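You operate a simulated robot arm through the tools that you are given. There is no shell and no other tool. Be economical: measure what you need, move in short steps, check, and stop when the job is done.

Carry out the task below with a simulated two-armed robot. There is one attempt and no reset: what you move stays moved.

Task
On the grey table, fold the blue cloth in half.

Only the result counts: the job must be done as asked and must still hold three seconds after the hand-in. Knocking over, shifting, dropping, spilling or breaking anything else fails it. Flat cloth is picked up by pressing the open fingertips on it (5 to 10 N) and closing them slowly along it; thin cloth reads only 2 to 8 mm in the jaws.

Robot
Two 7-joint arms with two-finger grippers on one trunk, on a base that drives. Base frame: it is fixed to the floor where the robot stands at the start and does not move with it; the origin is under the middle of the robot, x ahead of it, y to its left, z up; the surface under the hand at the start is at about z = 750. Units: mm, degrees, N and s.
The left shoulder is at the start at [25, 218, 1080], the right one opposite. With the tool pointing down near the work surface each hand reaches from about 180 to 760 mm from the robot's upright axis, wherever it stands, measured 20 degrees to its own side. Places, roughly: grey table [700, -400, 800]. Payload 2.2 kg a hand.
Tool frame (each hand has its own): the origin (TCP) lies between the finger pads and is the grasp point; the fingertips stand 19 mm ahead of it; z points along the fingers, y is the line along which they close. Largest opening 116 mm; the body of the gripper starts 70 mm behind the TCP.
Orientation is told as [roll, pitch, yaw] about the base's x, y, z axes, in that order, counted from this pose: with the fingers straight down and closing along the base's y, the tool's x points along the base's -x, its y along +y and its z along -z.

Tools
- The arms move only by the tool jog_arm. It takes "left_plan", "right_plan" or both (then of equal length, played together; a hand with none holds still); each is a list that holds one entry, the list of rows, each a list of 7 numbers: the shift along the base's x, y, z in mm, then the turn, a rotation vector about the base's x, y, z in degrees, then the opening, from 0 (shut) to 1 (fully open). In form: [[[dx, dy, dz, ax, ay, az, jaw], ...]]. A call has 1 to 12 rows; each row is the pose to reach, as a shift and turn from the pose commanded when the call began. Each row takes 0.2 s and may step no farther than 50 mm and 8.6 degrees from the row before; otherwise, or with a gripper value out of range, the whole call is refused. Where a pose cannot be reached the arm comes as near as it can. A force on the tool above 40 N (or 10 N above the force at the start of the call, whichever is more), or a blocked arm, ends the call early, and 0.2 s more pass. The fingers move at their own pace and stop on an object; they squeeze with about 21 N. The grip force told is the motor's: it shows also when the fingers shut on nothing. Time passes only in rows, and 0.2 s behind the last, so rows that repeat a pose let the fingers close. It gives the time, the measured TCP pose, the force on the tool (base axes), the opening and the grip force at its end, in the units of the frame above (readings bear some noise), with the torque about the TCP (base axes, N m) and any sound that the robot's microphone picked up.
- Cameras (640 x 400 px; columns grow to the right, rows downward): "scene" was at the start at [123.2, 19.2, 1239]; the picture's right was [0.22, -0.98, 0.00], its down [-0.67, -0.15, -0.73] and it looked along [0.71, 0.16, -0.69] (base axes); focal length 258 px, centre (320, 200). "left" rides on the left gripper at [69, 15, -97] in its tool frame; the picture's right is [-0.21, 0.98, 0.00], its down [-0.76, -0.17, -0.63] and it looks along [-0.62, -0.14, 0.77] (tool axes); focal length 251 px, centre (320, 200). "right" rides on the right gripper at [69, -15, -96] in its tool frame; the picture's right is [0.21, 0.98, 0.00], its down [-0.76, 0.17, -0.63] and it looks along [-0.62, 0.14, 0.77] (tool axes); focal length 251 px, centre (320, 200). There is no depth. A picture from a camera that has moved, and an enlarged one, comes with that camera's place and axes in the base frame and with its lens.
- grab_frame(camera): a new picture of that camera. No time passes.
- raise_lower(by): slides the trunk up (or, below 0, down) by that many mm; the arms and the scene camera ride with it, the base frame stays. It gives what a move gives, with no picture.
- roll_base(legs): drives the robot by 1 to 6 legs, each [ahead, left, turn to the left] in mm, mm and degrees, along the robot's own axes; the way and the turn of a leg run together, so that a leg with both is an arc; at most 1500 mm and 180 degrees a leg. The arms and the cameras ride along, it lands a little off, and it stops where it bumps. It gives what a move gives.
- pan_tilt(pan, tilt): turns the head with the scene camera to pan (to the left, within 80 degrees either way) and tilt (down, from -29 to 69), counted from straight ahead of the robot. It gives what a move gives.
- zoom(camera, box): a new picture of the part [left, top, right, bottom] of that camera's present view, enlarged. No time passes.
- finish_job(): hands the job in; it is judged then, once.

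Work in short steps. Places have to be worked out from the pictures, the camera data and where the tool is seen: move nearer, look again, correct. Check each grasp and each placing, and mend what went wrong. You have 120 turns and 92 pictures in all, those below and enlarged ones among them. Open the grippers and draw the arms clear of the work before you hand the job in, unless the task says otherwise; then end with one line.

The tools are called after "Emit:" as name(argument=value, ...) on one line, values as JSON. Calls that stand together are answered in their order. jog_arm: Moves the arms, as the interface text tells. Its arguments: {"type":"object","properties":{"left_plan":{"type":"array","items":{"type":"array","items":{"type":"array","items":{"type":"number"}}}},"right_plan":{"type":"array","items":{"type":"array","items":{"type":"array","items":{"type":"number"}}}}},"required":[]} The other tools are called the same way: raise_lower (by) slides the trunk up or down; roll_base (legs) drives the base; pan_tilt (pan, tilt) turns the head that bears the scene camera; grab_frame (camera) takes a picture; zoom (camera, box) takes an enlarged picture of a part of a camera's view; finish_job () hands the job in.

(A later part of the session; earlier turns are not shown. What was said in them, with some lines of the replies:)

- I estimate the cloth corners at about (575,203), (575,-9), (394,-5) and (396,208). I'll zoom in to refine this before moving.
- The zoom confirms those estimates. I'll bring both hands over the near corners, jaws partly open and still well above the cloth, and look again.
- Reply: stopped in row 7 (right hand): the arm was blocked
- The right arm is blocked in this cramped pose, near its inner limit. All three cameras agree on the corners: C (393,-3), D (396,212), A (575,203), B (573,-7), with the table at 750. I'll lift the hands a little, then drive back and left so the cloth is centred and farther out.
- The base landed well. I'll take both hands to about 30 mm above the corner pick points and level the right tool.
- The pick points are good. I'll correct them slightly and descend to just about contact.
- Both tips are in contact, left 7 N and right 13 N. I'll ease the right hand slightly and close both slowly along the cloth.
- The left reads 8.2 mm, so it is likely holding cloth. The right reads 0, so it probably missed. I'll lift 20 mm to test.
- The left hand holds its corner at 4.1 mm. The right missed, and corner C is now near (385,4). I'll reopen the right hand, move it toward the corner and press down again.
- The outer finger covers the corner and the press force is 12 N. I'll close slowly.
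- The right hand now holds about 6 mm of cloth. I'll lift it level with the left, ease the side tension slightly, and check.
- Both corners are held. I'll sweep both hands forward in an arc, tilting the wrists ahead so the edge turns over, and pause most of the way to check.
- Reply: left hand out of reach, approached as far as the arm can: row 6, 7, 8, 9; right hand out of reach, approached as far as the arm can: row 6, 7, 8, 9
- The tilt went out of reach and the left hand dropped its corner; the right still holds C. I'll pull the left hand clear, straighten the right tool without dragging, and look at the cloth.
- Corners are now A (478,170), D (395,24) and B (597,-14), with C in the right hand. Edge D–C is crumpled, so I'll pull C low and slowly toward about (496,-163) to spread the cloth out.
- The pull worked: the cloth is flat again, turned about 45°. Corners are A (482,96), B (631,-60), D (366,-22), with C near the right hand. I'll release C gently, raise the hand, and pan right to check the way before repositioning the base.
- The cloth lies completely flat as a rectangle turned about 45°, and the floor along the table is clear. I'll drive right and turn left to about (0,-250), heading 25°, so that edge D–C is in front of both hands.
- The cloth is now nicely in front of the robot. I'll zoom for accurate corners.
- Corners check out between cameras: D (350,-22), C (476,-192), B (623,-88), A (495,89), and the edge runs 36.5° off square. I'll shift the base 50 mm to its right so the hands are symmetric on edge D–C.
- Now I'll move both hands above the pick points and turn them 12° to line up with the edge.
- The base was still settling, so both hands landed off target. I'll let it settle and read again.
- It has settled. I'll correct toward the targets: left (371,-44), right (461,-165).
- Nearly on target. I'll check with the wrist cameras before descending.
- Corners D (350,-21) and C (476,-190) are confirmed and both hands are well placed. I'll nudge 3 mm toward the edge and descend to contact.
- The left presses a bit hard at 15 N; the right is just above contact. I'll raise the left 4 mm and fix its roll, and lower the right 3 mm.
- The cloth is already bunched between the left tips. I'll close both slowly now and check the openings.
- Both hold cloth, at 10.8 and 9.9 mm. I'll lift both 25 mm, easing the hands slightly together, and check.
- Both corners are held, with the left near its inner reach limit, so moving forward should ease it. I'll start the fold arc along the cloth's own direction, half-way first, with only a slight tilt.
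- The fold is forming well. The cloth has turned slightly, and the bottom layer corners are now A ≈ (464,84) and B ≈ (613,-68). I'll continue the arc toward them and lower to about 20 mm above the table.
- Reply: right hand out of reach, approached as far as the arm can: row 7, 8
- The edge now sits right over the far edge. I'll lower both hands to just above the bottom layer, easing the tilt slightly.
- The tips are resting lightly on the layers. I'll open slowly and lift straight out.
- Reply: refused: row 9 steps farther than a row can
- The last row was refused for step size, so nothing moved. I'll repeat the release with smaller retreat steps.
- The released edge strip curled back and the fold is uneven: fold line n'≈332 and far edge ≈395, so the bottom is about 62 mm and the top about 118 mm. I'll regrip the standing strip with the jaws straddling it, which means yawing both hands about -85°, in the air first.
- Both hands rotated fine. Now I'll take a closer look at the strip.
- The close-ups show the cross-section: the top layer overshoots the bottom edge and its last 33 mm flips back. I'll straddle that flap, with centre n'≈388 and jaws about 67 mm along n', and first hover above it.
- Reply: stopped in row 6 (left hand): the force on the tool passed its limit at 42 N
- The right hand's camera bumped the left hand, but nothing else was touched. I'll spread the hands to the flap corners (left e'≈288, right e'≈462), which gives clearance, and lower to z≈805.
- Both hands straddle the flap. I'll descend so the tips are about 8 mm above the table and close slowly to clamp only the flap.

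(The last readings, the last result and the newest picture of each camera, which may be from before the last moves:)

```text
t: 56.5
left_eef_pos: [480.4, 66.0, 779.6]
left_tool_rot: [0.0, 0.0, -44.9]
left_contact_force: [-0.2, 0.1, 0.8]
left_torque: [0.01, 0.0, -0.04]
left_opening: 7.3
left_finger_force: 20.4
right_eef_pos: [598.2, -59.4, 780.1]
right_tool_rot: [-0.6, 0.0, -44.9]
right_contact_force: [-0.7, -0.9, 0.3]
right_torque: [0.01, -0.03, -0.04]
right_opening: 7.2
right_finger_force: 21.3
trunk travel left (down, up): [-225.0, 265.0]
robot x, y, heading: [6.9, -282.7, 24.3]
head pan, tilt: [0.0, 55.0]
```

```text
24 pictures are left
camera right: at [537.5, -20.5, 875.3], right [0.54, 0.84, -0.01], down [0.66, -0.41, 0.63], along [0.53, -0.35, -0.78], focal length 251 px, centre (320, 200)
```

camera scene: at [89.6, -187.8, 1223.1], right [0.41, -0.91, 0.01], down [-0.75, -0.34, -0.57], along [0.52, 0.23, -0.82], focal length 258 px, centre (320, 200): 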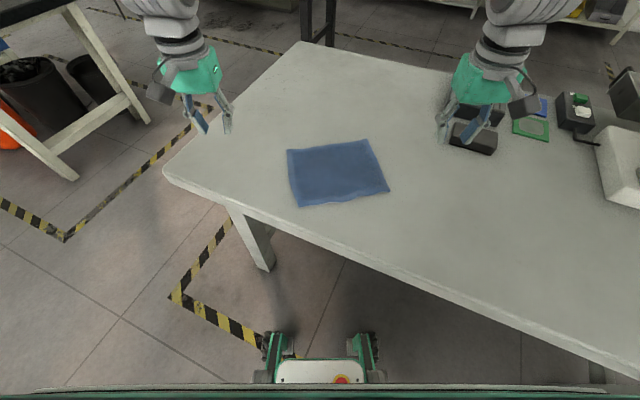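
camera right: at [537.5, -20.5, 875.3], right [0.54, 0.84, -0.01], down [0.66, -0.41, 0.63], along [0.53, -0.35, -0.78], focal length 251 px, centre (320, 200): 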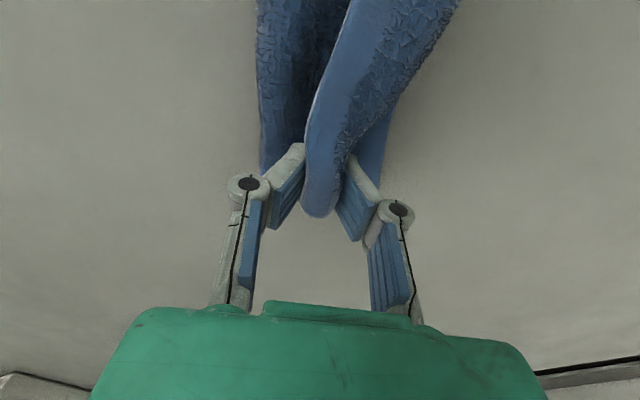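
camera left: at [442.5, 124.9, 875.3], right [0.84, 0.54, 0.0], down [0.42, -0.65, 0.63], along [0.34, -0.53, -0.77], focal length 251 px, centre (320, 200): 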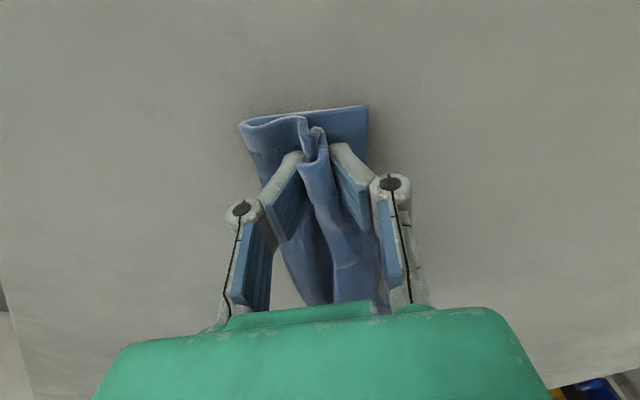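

Both hands grip a doubled ridge, about 7 mm, and the bottom layer's far edge now shows beyond it. I'll zoom in to understand the profile before moving.

Emit:
zoom(camera="left", box=[220, 90, 400, 202])

Emit:
zoom(camera="scene", box=[240, 100, 400, 200])

```text
3.56 times, centred on (310, 146) of left
camera zoom: at [442.5, 124.9, 875.3], right [0.84, 0.54, 0.0], down [0.42, -0.65, 0.63], along [0.34, -0.53, -0.77], focal length 894 px, centre (356, 392)
```

zoom: 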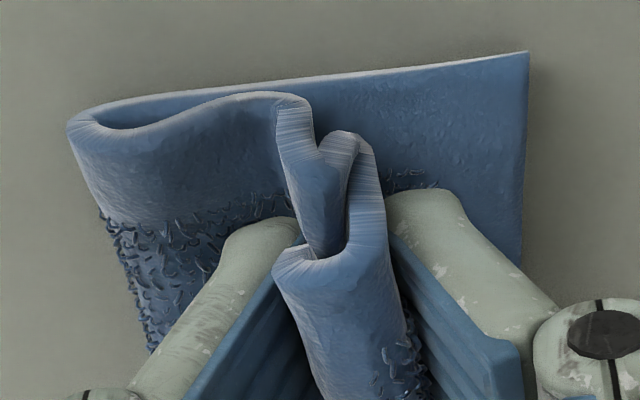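

```text
4.00 times, centred on (320, 150) of scene
camera zoom: at [111.9, -233.3, 1223.0], right [0.41, -0.91, 0.0], down [-0.75, -0.34, -0.57], along [0.52, 0.23, -0.82], focal length 1032 px, centre (320, 400)
```

zoom: 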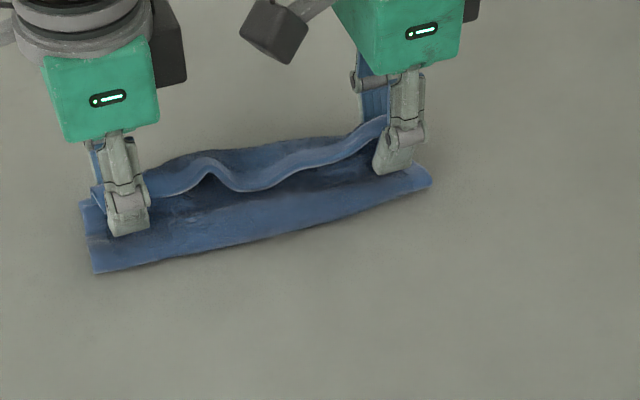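

The jaws hold an S-fold of the flap, with the fold line at n'≈354 and the far edge at ≈417. I'll lift and carry it back toward the robot to roll the fold line back to about n'≈327.

Emit:
jog_arm(left_plan=[[[-6, -6, 17, 0, 0, 0, 0], [-11, -11, 26, 0, 0, 0, 0], [-16, -16, 32, 0, 0, 0, 0], [-23, -23, 38, 0, 0, 0, 0], [-31, -30, 42, 0, 0, 0, 0], [-38, -37, 45, 0, 0, 0, 0], [-45, -44, 46, 0, 0, 0, 0], [-51, -50, 45, 0, 0, 0, 0], [-57, -56, 42, 0, 0, 0, 0], [-64, -63, 37, 0, 0, 0, 0], [-64, -63, 37, 0, 0, 0, 0]]], right_plan=[[[-6, -6, 17, 0, 0, 0, 0], [-11, -11, 26, 0, 0, 0, 0], [-16, -16, 32, 0, 0, 0, 0], [-23, -23, 38, 0, 0, 0, 0], [-31, -30, 42, 0, 0, 0, 0], [-38, -37, 45, 0, 0, 0, 0], [-45, -44, 46, 0, 0, 0, 0], [-51, -50, 45, 0, 0, 0, 0], [-57, -56, 42, 0, 0, 0, 0], [-64, -63, 37, 0, 0, 0, 0], [-64, -63, 37, 0, 0, 0, 0]]])

Emit:
grab_frame(camera="left")

Emit:
grab_frame(camera="right")

```text
t: 58.9
left_eef_pos: [416.7, 3.6, 817.9]
left_tool_rot: [0.0, -0.1, -44.9]
left_contact_force: [-0.3, -0.8, -0.3]
left_torque: [-0.03, 0.01, 0.01]
left_opening: 7.6
left_finger_force: 21.2
right_eef_pos: [537.2, -130.7, 810.3]
right_tool_rot: [-1.1, 0.9, -46.4]
right_contact_force: [0.2, -0.4, -0.6]
right_torque: [0.01, -0.01, 0.03]
right_opening: 7.7
right_finger_force: 20.7
trunk travel left (down, up): [-225.0, 265.0]
robot x, y, heading: [6.6, -280.3, 24.5]
head pan, tilt: [0.0, 55.0]
```

```text
21 pictures are left
camera left: at [378.7, 61.0, 913.2], right [0.84, 0.54, 0.0], down [0.42, -0.65, 0.63], along [0.34, -0.53, -0.77], focal length 251 px, centre (320, 200)
```

left: 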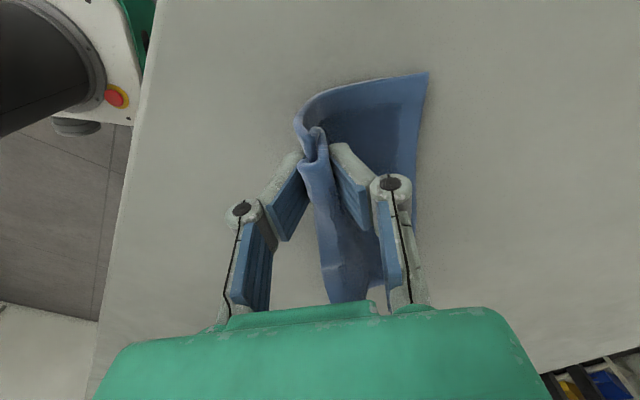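

```text
20 pictures are left
camera right: at [479.9, -90.4, 907.5], right [0.56, 0.83, -0.02], down [0.66, -0.43, 0.62], along [0.51, -0.35, -0.79], focal length 251 px, centre (320, 200)
```

right: 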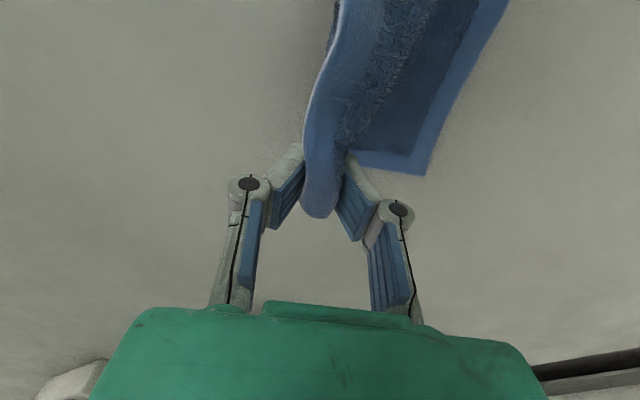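

The cloth is now L-shaped with the far edge at n'≈370 and the fold line near 285, which is almost exactly half. I'll lay the held edge forward in a small arc.

Emit:
jog_arm(left_plan=[[[4, 3, 0, 0, 0, 0, 0], [10, 10, 0, 0, 0, 0, 0], [17, 17, -4, 0, 0, 0, 0], [24, 23, -12, 0, 0, 0, 0], [28, 27, -22, 0, 0, 0, 0], [30, 29, -31, 0, 0, 0, 0], [30, 29, -36, 0, 0, 0, 0], [30, 29, -36, 0, 0, 0, 0]]], right_plan=[[[4, 3, 0, 0, 0, 0, 0], [10, 10, 0, 0, 0, 0, 0], [17, 17, -4, 0, 0, 0, 0], [24, 23, -12, 0, 0, 0, 0], [28, 27, -22, 0, 0, 0, 0], [30, 29, -31, 0, 0, 0, 0], [30, 29, -36, 0, 0, 0, 0], [30, 29, -36, 0, 0, 0, 0]]])

Emit:
grab_frame(camera="left")

```text
t: 60.7
left_eef_pos: [443.9, 31.2, 782.3]
left_tool_rot: [0.0, -0.1, -44.9]
left_contact_force: [0.6, -0.6, -0.3]
left_torque: [-0.01, 0.02, -0.02]
left_opening: 7.2
left_finger_force: 21.7
right_eef_pos: [562.0, -94.1, 780.3]
right_tool_rot: [-0.6, -0.1, -45.1]
right_contact_force: [0.7, -0.3, -0.2]
right_torque: [0.05, -0.02, -0.03]
right_opening: 7.6
right_finger_force: 21.2
trunk travel left (down, up): [-225.0, 265.0]
robot x, y, heading: [9.3, -283.8, 24.6]
head pan, tilt: [0.0, 55.0]
```

```text
19 pictures are left
camera left: at [406.9, 89.6, 877.4], right [0.84, 0.54, 0.0], down [0.42, -0.65, 0.63], along [0.34, -0.53, -0.77], focal length 251 px, centre (320, 200)
```

left: 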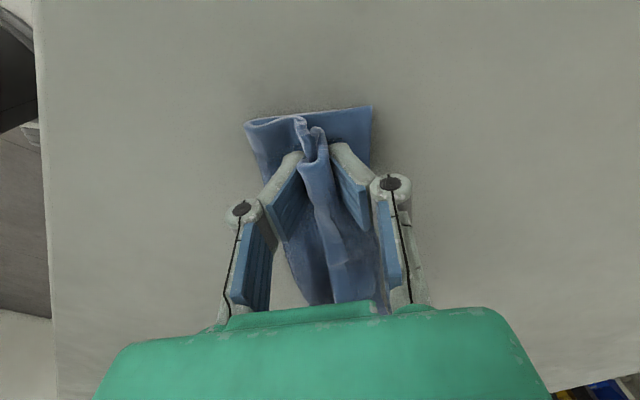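

Laying it forward rolled the fold line to n'≈307, because too much cloth is bunched in the jaws. I'll carry it back again, set it down just above the true mid-line (n'≈285) and release, then push the free flap over forward.

Emit:
jog_arm(left_plan=[[[-6, -6, 12, 0, 0, 0, 0], [-13, -13, 24, 0, 0, 0, 0], [-20, -20, 31, 0, 0, 0, 0], [-27, -27, 30, 0, 0, 0, 0], [-33, -32, 25, 0, 0, 0, 0], [-36, -35, 18, 0, 0, 0, 0], [-36, -35, 12, 0, 0, 0, 0], [-36, -35, 12, 0, 0, 0, 0], [-36, -35, 12, 0, 0, 0, 0.1], [-36, -35, 12, 0, 0, 0, 0.2], [-36, -35, 14, 0, 0, 0, 0.3], [-36, -35, 14, 0, 0, 0, 0.35]]], right_plan=[[[-6, -6, 12, 0, 0, 0, 0], [-13, -13, 24, 0, 0, 0, 0], [-20, -20, 31, 0, 0, 0, 0], [-27, -27, 30, 0, 0, 0, 0], [-33, -32, 25, 0, 0, 0, 0], [-36, -35, 18, 0, 0, 0, 0], [-36, -35, 12, 0, 0, 0, 0], [-36, -35, 12, 0, 0, 0, 0], [-36, -35, 12, 0, 0, 0, 0.1], [-36, -35, 12, 0, 0, 0, 0.2], [-36, -35, 14, 0, 0, 0, 0.3], [-36, -35, 14, 0, 0, 0, 0.35]]])

Emit:
grab_frame(camera="left")

```text
t: 63.3
left_eef_pos: [408.8, -3.4, 794.0]
left_tool_rot: [0.0, 0.0, -44.9]
left_contact_force: [-0.3, 0.5, 0.3]
left_torque: [0.02, -0.02, 0.0]
left_opening: 40.7
left_finger_force: 0.0
right_eef_pos: [533.0, -132.7, 794.0]
right_tool_rot: [-0.4, 0.7, -46.1]
right_contact_force: [-0.4, 0.2, 0.0]
right_torque: [0.01, -0.03, -0.02]
right_opening: 40.9
right_finger_force: 0.0
trunk travel left (down, up): [-225.0, 265.0]
robot x, y, heading: [4.1, -281.4, 24.5]
head pan, tilt: [0.0, 55.0]
```

```text
18 pictures are left
camera left: at [371.4, 55.1, 890.5], right [0.84, 0.54, 0.0], down [0.42, -0.65, 0.63], along [0.34, -0.53, -0.77], focal length 251 px, centre (320, 200)
```

left: 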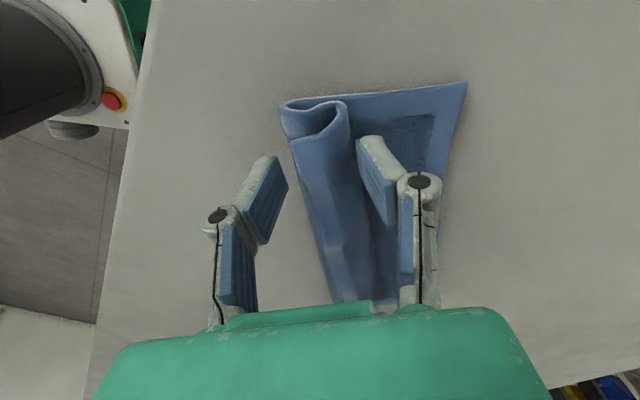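

The release went well: the fold line is at n'≈275 and the far edge at ≈371, so the bottom layer is about 96 mm. The flap has curled back over the fold. I'll raise the hands, close them, set them on the robot side of the flap, and look.

Emit:
jog_arm(left_plan=[[[0, 0, 25, 0, 0, 0, 0.35], [0, 0, 60, 0, 0, 0, 0.2], [-10, -10, 70, 0, 0, 0, 0], [-27, -26, 70, 0, 0, 0, 0], [-27, -26, 70, 0, 0, 0, 0]]], right_plan=[[[0, 0, 25, 0, 0, 0, 0.35], [0, 0, 60, 0, 0, 0, 0.2], [-10, -10, 70, 0, 0, 0, 0], [-27, -26, 70, 0, 0, 0, 0], [-27, -26, 70, 0, 0, 0, 0]]])

Emit:
zoom(camera="scene", box=[240, 110, 400, 210])

Emit:
zoom(camera="right", box=[220, 0, 540, 200])

```text
t: 64.4
left_eef_pos: [379.1, -30.1, 864.9]
left_tool_rot: [0.2, 0.0, -45.0]
left_contact_force: [-0.5, -0.8, 0.3]
left_torque: [0.01, -0.01, 0.03]
left_opening: 0.1
left_finger_force: 21.1
right_eef_pos: [467.7, -183.0, 790.6]
right_tool_rot: [-9.5, 4.5, -47.4]
right_contact_force: [-0.3, -0.9, -0.8]
right_torque: [0.01, -0.02, 0.0]
right_opening: 0.1
right_finger_force: 20.9
trunk travel left (down, up): [-225.0, 265.0]
robot x, y, heading: [7.3, -281.3, 24.4]
head pan, tilt: [0.0, 55.0]
stopped in row 5 (right hand): the arm was blocked; the commanded pose is now the measured one
```

```text
4.00 times, centred on (320, 160) of scene
camera zoom: at [110.6, -235.5, 1223.2], right [0.41, -0.91, 0.0], down [-0.75, -0.34, -0.57], along [0.52, 0.24, -0.82], focal length 1032 px, centre (320, 360)
```

zoom: 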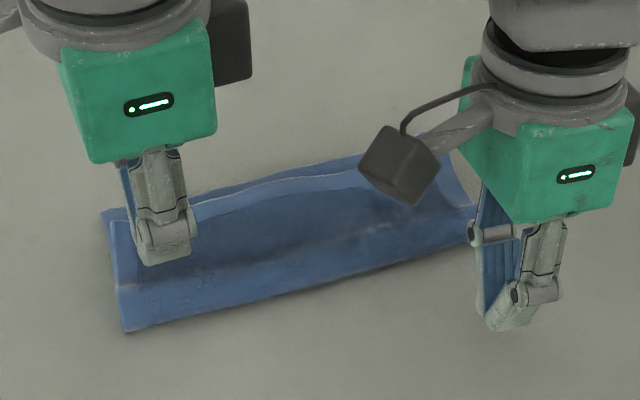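

```text
2.00 times, centred on (380, 100) of right
camera zoom: at [425.8, -136.8, 891.8], right [0.56, 0.82, -0.14], down [0.74, -0.41, 0.54], along [0.38, -0.41, -0.83], focal length 503 px, centre (200, 400)
```

zoom: 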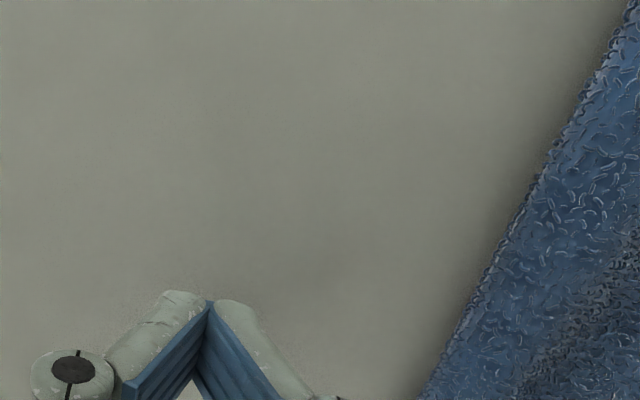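

The right arm was blocked and swung aside without touching anything, and the flap may have sprung forward. I'll raise and clear both hands to see.

Emit:
jog_arm(left_plan=[[[-5, 25, 20, 0, 0, 0, 0], [-10, 55, 40, 0, 0, 0, 0], [-10, 90, 50, 0, 0, 0, 0], [-10, 125, 50, 0, 0, 0, 0], [-10, 140, 50, 0, 0, 0, 0]]], right_plan=[[[5, -10, 25, 1.5, -1, 0, 0], [15, -25, 55, 3, -2, 0, 0], [25, -50, 85, 4, -3, 0, 0], [35, -75, 105, 5, -4, 0, 0], [45, -95, 115, 5, -4, 0, 0]]])

Emit:
zoom(camera="scene", box=[240, 110, 400, 210])

```text
t: 65.6
left_eef_pos: [369.7, 112.6, 913.1]
left_tool_rot: [0.1, 0.0, -45.0]
left_contact_force: [-0.3, 0.0, -0.3]
left_torque: [-0.01, 0.01, -0.01]
left_opening: 0.2
left_finger_force: 20.7
right_eef_pos: [513.4, -273.2, 904.1]
right_tool_rot: [-2.7, 4.9, -46.5]
right_contact_force: [0.7, -0.7, 1.1]
right_torque: [0.02, 0.0, 0.02]
right_opening: 0.2
right_finger_force: 21.5
trunk travel left (down, up): [-225.0, 265.0]
robot x, y, heading: [5.0, -282.3, 24.4]
head pan, tilt: [0.0, 55.0]
```

```text
4.00 times, centred on (320, 160) of scene
camera zoom: at [111.1, -234.5, 1223.1], right [0.41, -0.91, 0.0], down [-0.75, -0.34, -0.57], along [0.52, 0.24, -0.82], focal length 1032 px, centre (320, 360)
```

zoom: 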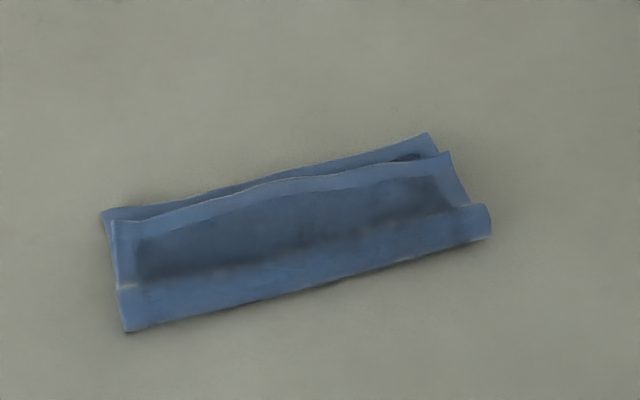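

The flap sprang forward and the cloth is now folded almost evenly, with the fold at n'≈282 and the bottom edge at ≈376. The top edge is about 10 mm short and slightly raised. I'll press it down with closed fingertips and iron gently forward, so first I'll hover.

Emit:
jog_arm(left_plan=[[[10, -22, -10, 0, 0, 0, 0], [20, -43, -25, 0, 0, 0, 0], [30, -64, -45, 0, 0, 0, 0], [40, -86, -65, 0, 0, 0, 0], [51, -107, -83, 0, 0, 0, 0], [51, -107, -83, 0, 0, 0, 0]]], right_plan=[[[4, 33, -10, -0.3, -1, 0.3, 0], [8, 66, -20, -0.6, -2, 0.6, 0], [12, 99, -40, -0.9, -3, 0.9, 0], [16, 132, -58, -1.2, -4, 1.2, 0], [20, 165, -74, -1.6, -5.3, 1.5, 0], [20, 165, -74, -1.6, -5.3, 1.5, 0]]])

```text
t: 67.0
left_eef_pos: [420.1, 4.3, 830.5]
left_tool_rot: [0.2, -0.1, -44.9]
left_contact_force: [-0.5, -1.0, 0.2]
left_torque: [-0.02, 0.01, 0.0]
left_opening: 0.0
left_finger_force: 21.3
right_eef_pos: [539.6, -112.7, 836.5]
right_tool_rot: [0.4, 1.2, -46.5]
right_contact_force: [0.5, -0.1, 0.1]
right_torque: [-0.01, -0.03, 0.02]
right_opening: 0.0
right_finger_force: 20.6
trunk travel left (down, up): [-225.0, 265.0]
robot x, y, heading: [11.6, -281.5, 24.5]
head pan, tilt: [0.0, 55.0]
```

Both hands are in position. I'll descend to light contact and iron 40 mm forward, then lift.

Emit:
jog_arm(left_plan=[[[0, 0, -22, 0, 0, 0, 0], [0, 0, -40, 0, 0, 0, 0], [0, 0, -50, 0, 0, 0, 0], [0, 0, -54, 0, 0, 0, 0], [6, 6, -54, 0, 0, 0, 0], [11, 11, -54, 0, 0, 0, 0], [17, 17, -54, 0, 0, 0, 0], [23, 22, -54, 0, 0, 0, 0], [29, 28, -54, 0, 0, 0, 0], [29, 28, -54, 0, 0, 0, 0]]], right_plan=[[[0, 0, -22, 0, 0, 0, 0], [0, 0, -42, 0, 0, 0, 0], [0, 0, -54, 0, 0, 0, 0], [0, 0, -59, 0, 0, 0, 0], [6, 6, -59, 0, 0, 0, 0], [11, 11, -59, 0, 0, 0, 0], [17, 17, -59, 0, 0, 0, 0], [23, 22, -59, 0, 0, 0, 0], [29, 28, -59, 0, 0, 0, 0], [29, 28, -59, 0, 0, 0, 0]]])

Emit:
zoom(camera="scene", box=[240, 110, 400, 210])

```text
t: 69.2
left_eef_pos: [447.2, 31.2, 778.5]
left_tool_rot: [0.2, 0.0, -45.0]
left_contact_force: [0.6, 0.0, -0.5]
left_torque: [0.01, 0.01, -0.05]
left_opening: 0.1
left_finger_force: 20.8
right_eef_pos: [559.3, -81.4, 774.0]
right_tool_rot: [-0.2, 0.0, -44.9]
right_contact_force: [-3.1, -3.0, 17.8]
right_torque: [-0.05, 0.04, -0.03]
right_opening: 0.0
right_finger_force: 21.4
trunk travel left (down, up): [-225.0, 265.0]
robot x, y, heading: [9.2, -281.0, 24.4]
head pan, tilt: [0.0, 55.0]
```

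```text
4.00 times, centred on (320, 160) of scene
camera zoom: at [109.2, -234.8, 1223.4], right [0.41, -0.91, 0.0], down [-0.75, -0.34, -0.57], along [0.52, 0.24, -0.82], focal length 1032 px, centre (320, 360)
```

zoom: 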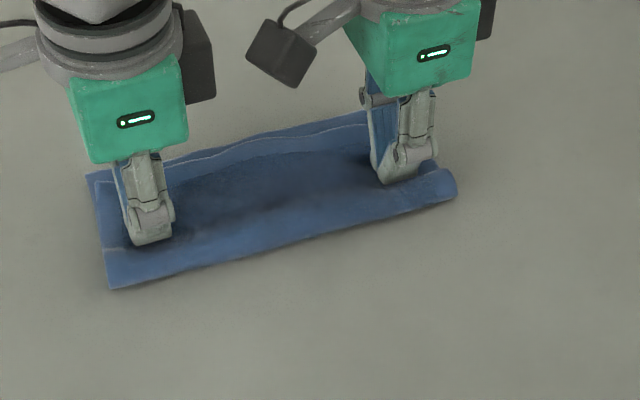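

The cloth slid forward as one piece, still folded. I'll lift straight up and clear to measure the overlap.

Emit:
jog_arm(left_plan=[[[0, 0, 15, 0, 0, 0, 0], [0, 0, 50, 0, 0, 0, 0], [0, 20, 90, 0, 0, 0, 0], [-5, 60, 110, 0, 0, 0, 0], [-10, 105, 120, 0, 0, 0, 0], [-15, 110, 120, 0, 0, 0, 0]]], right_plan=[[[0, 0, 15, 0, 0, 0, 0], [0, 0, 50, 0, 0, 0, 0], [0, -25, 90, 0, 0, 0, 0], [0, -65, 110, 0, 0, 0, 0], [0, -110, 120, 0, 0, 0, 0], [0, -150, 120, 0, 0, 0, 0]]])

Emit:
zoom(camera="scene", box=[250, 115, 370, 190])

Emit:
grab_frame(camera="left")

```text
t: 70.6
left_eef_pos: [432.7, 139.3, 899.0]
left_tool_rot: [0.1, 0.0, -45.0]
left_contact_force: [0.2, 0.0, 0.3]
left_torque: [0.02, 0.04, 0.0]
left_opening: 0.2
left_finger_force: 20.6
right_eef_pos: [559.4, -233.6, 891.2]
right_tool_rot: [-0.1, 0.2, -44.8]
right_contact_force: [0.5, 0.2, 0.3]
right_torque: [0.0, -0.01, 0.01]
right_opening: 0.0
right_finger_force: 21.2
trunk travel left (down, up): [-225.0, 265.0]
robot x, y, heading: [8.4, -277.5, 24.4]
head pan, tilt: [0.0, 55.0]
```

```text
5.33 times, centred on (310, 152) of scene
camera zoom: at [111.3, -234.7, 1223.1], right [0.41, -0.91, 0.0], down [-0.75, -0.34, -0.57], along [0.52, 0.24, -0.82], focal length 1375 px, centre (373, 453)
```

zoom: 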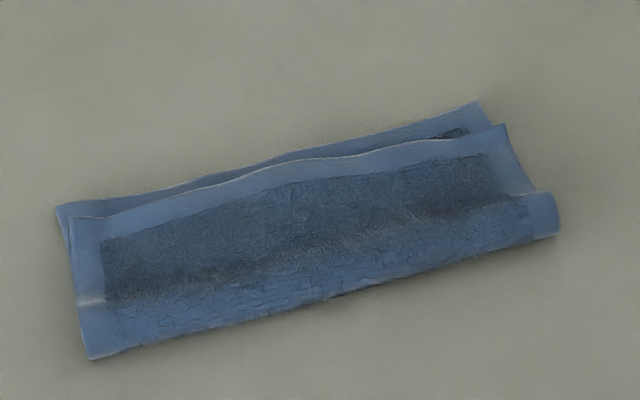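

```text
12 pictures are left
camera left: at [395.1, 197.9, 995.3], right [0.84, 0.54, 0.0], down [0.42, -0.65, 0.63], along [0.34, -0.53, -0.78], focal length 251 px, centre (320, 200)
```

left: 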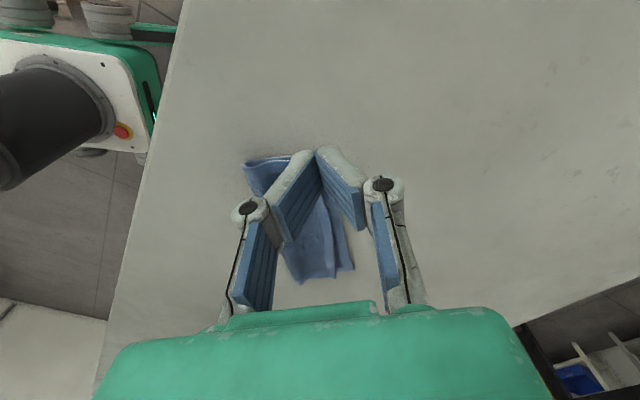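

The cloth is folded with corners nearly matched, about 10 mm off, but it's a bit springy, with a roll at the right end. I'll press straight down near the fold line with both hands to set the crease.

Emit:
jog_arm(left_plan=[[[1, -30, -15, 0, 0, 0, 0], [2, -60, -30, 0, 0, 0, 0], [3, -90, -50, 0, 0, 0, 0], [4, -118, -69, 0, 0, 0, 0], [4, -118, -95, 0, 0, 0, 0], [4, -118, -112, 0, 0, 0, 0], [4, -118, -120, 0, 0, 0, 0], [4, -118, -123, 0, 0, 0, 0], [4, -118, -123, 0, 0, 0, 0], [4, -118, -105, 0, 0, 0, 0], [4, -118, -80, 0, 0, 0, 0]]], right_plan=[[[-2, 35, -15, 0, 0, 0, 0], [-4, 70, -30, 0, 0, 0, 0], [-6, 105, -45, 0, 0, 0, 0], [-7, 138, -61, 0, 0, 0, 0], [-7, 138, -87, 0, 0, 0, 0], [-7, 138, -103, 0, 0, 0, 0], [-7, 138, -110, 0, 0, 0, 0], [-7, 138, -114, 0, 0, 0, 0], [-7, 138, -114, 0, 0, 0, 0], [-7, 138, -95, 0, 0, 0, 0], [-7, 138, -70, 0, 0, 0, 0]]])

Emit:
zoom(camera="scene", box=[250, 115, 370, 190])

```text
t: 73.0
left_eef_pos: [437.8, 23.1, 818.7]
left_tool_rot: [0.2, 0.0, -44.9]
left_contact_force: [0.0, -0.1, -0.8]
left_torque: [0.0, 0.0, -0.02]
left_opening: 0.1
left_finger_force: 20.7
right_eef_pos: [556.6, -100.4, 819.3]
right_tool_rot: [-0.5, 0.7, -45.6]
right_contact_force: [-0.4, -0.7, 0.6]
right_torque: [0.01, -0.01, -0.01]
right_opening: 0.1
right_finger_force: 20.7
trunk travel left (down, up): [-225.0, 265.0]
robot x, y, heading: [4.3, -278.0, 24.3]
head pan, tilt: [0.0, 55.0]
```

```text
5.33 times, centred on (310, 152) of scene
camera zoom: at [110.9, -234.3, 1223.2], right [0.41, -0.91, 0.0], down [-0.75, -0.34, -0.57], along [0.52, 0.24, -0.82], focal length 1375 px, centre (373, 453)
```

zoom: 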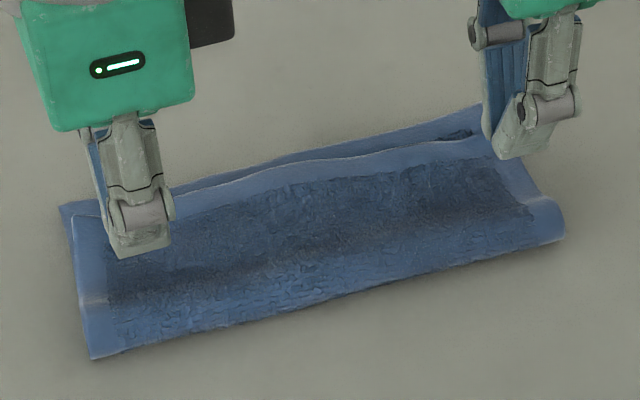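

The press changed little. One more light touch: I'll place both fingertips near the top layer's edge and slide it forward about 14 mm with minimal force to line up with the bottom edge.

Emit:
jog_arm(left_plan=[[[20, 20, 5, 0, 0, 0, 0], [41, 41, 5, 0, 0, 0, 0], [41, 41, -20, 0, 0, 0, 0], [41, 41, -36, 0, 0, 0, 0], [41, 41, -43, 0, 0, 0, 0], [44, 44, -43, 0, 0, 0, 0], [47, 47, -43, 0, 0, 0, 0], [51, 51, -43, 0, 0, 0, 0], [51, 51, -43, 0, 0, 0, 0]]], right_plan=[[[20, 20, 5, 0, 0, 0, 0], [41, 41, 5, 0, 0, 0, 0], [41, 41, -20, 0, 0, 0, 0], [41, 41, -36, 0, 0, 0, 0], [41, 41, -44, 0, 0, 0, 0], [44, 44, -44, 0, 0, 0, 0], [47, 47, -44, 0, 0, 0, 0], [51, 51, -44, 0, 0, 0, 0], [51, 51, -44, 0, 0, 0, 0]]])

Emit:
zoom(camera="scene", box=[250, 110, 370, 185])

```text
t: 75.0
left_eef_pos: [489.0, 77.5, 775.7]
left_tool_rot: [0.1, 0.0, -45.0]
left_contact_force: [0.7, -0.9, 1.2]
left_torque: [-0.03, -0.03, -0.03]
left_opening: 0.3
left_finger_force: 21.0
right_eef_pos: [603.6, -40.4, 779.1]
right_tool_rot: [-0.2, 0.2, -44.8]
right_contact_force: [1.0, 0.0, -0.4]
right_torque: [0.02, 0.03, -0.03]
right_opening: 0.0
right_finger_force: 21.5
trunk travel left (down, up): [-225.0, 265.0]
robot x, y, heading: [6.1, -278.3, 24.2]
head pan, tilt: [0.0, 55.0]
```

```text
5.33 times, centred on (310, 148) of scene
camera zoom: at [111.8, -233.3, 1223.0], right [0.41, -0.91, 0.0], down [-0.75, -0.34, -0.57], along [0.52, 0.23, -0.82], focal length 1375 px, centre (373, 480)
```

zoom: 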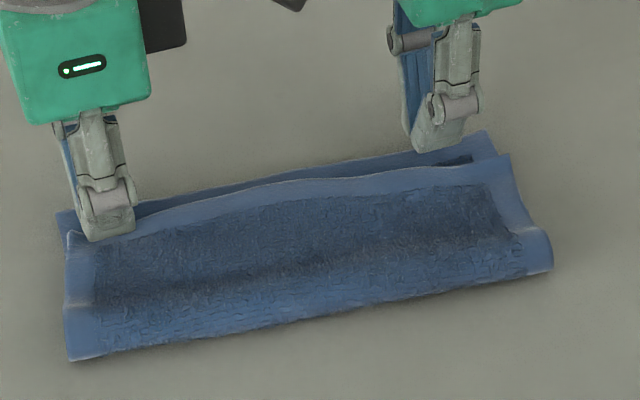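

The fold is stable: the footprint is about 95 × 212 mm against the 180 × 212 mm open cloth, and the edges are within about 10 mm. I'll lift straight up, open the grippers and draw clear.

Emit:
jog_arm(left_plan=[[[0, 0, 20, 0, 0, 0, 0], [0, 0, 60, 0, 0, 0, 0], [0, 25, 100, 0, 0, 0, 0.3], [-10, 65, 125, 0, 0, 0, 0.6], [-20, 105, 140, 0, 0, 0, 1], [-30, 145, 150, 0, 0, 0, 1], [-30, 145, 150, 0, 0, 0, 1]]], right_plan=[[[0, 0, 20, 0, 0, 0, 0], [0, 0, 60, 0, 0, 0, 0], [0, -25, 100, 0, 0, 0, 0.3], [0, -65, 125, 0, 0, 0, 0.6], [0, -105, 140, 0, 0, 0, 1], [0, -150, 150, 0, 0, 0, 1], [0, -190, 155, 0, 0, 0, 1]]])

Emit:
zoom(camera="scene", box=[250, 110, 370, 185])

Emit:
grab_frame(camera="scene")

```text
t: 76.6
left_eef_pos: [461.1, 220.6, 925.9]
left_tool_rot: [0.2, -0.1, -45.0]
left_contact_force: [-0.1, -0.2, 0.0]
left_torque: [-0.01, -0.03, 0.04]
left_opening: 116.4
left_finger_force: 0.0
right_eef_pos: [603.7, -234.4, 933.5]
right_tool_rot: [-0.1, 0.2, -45.0]
right_contact_force: [0.6, -0.4, -0.2]
right_torque: [0.03, 0.04, 0.0]
right_opening: 116.1
right_finger_force: 0.1
trunk travel left (down, up): [-225.0, 265.0]
robot x, y, heading: [5.1, -279.9, 24.6]
head pan, tilt: [0.0, 55.0]
```

```text
5.33 times, centred on (310, 148) of scene
camera zoom: at [111.2, -234.7, 1223.1], right [0.41, -0.91, 0.0], down [-0.75, -0.34, -0.57], along [0.52, 0.24, -0.82], focal length 1375 px, centre (373, 480)
```

zoom: 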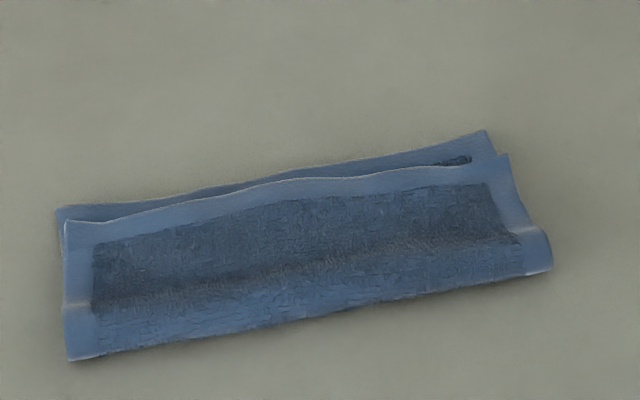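

```text
8 pictures are left
camera scene: at [111.2, -234.7, 1223.1], right [0.41, -0.91, 0.0], down [-0.75, -0.34, -0.57], along [0.52, 0.24, -0.82], focal length 258 px, centre (320, 200)
```

scene: 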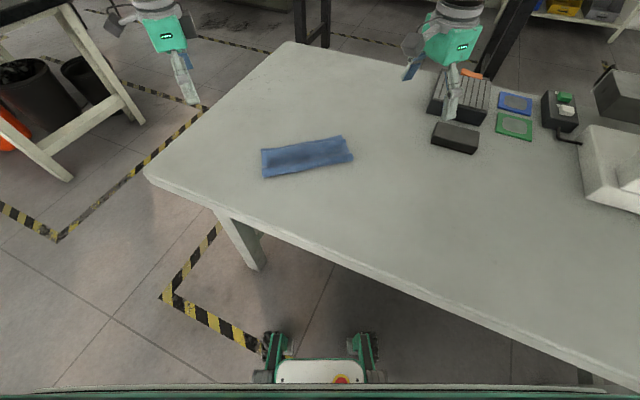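

The cloth lies folded in half, the hands are open and clear, and nothing else has moved. I'm handing the job in.

Emit:
finish_job()

```text
The job is handed in.
```

The blue cloth is folded in half on the grey table, with the two edges within roughly 10–15 mm of each other; the top layer sits slightly raised, and the cloth is turned and shifted from where it started. Both grippers are open and clear, and nothing else on the table was moved.
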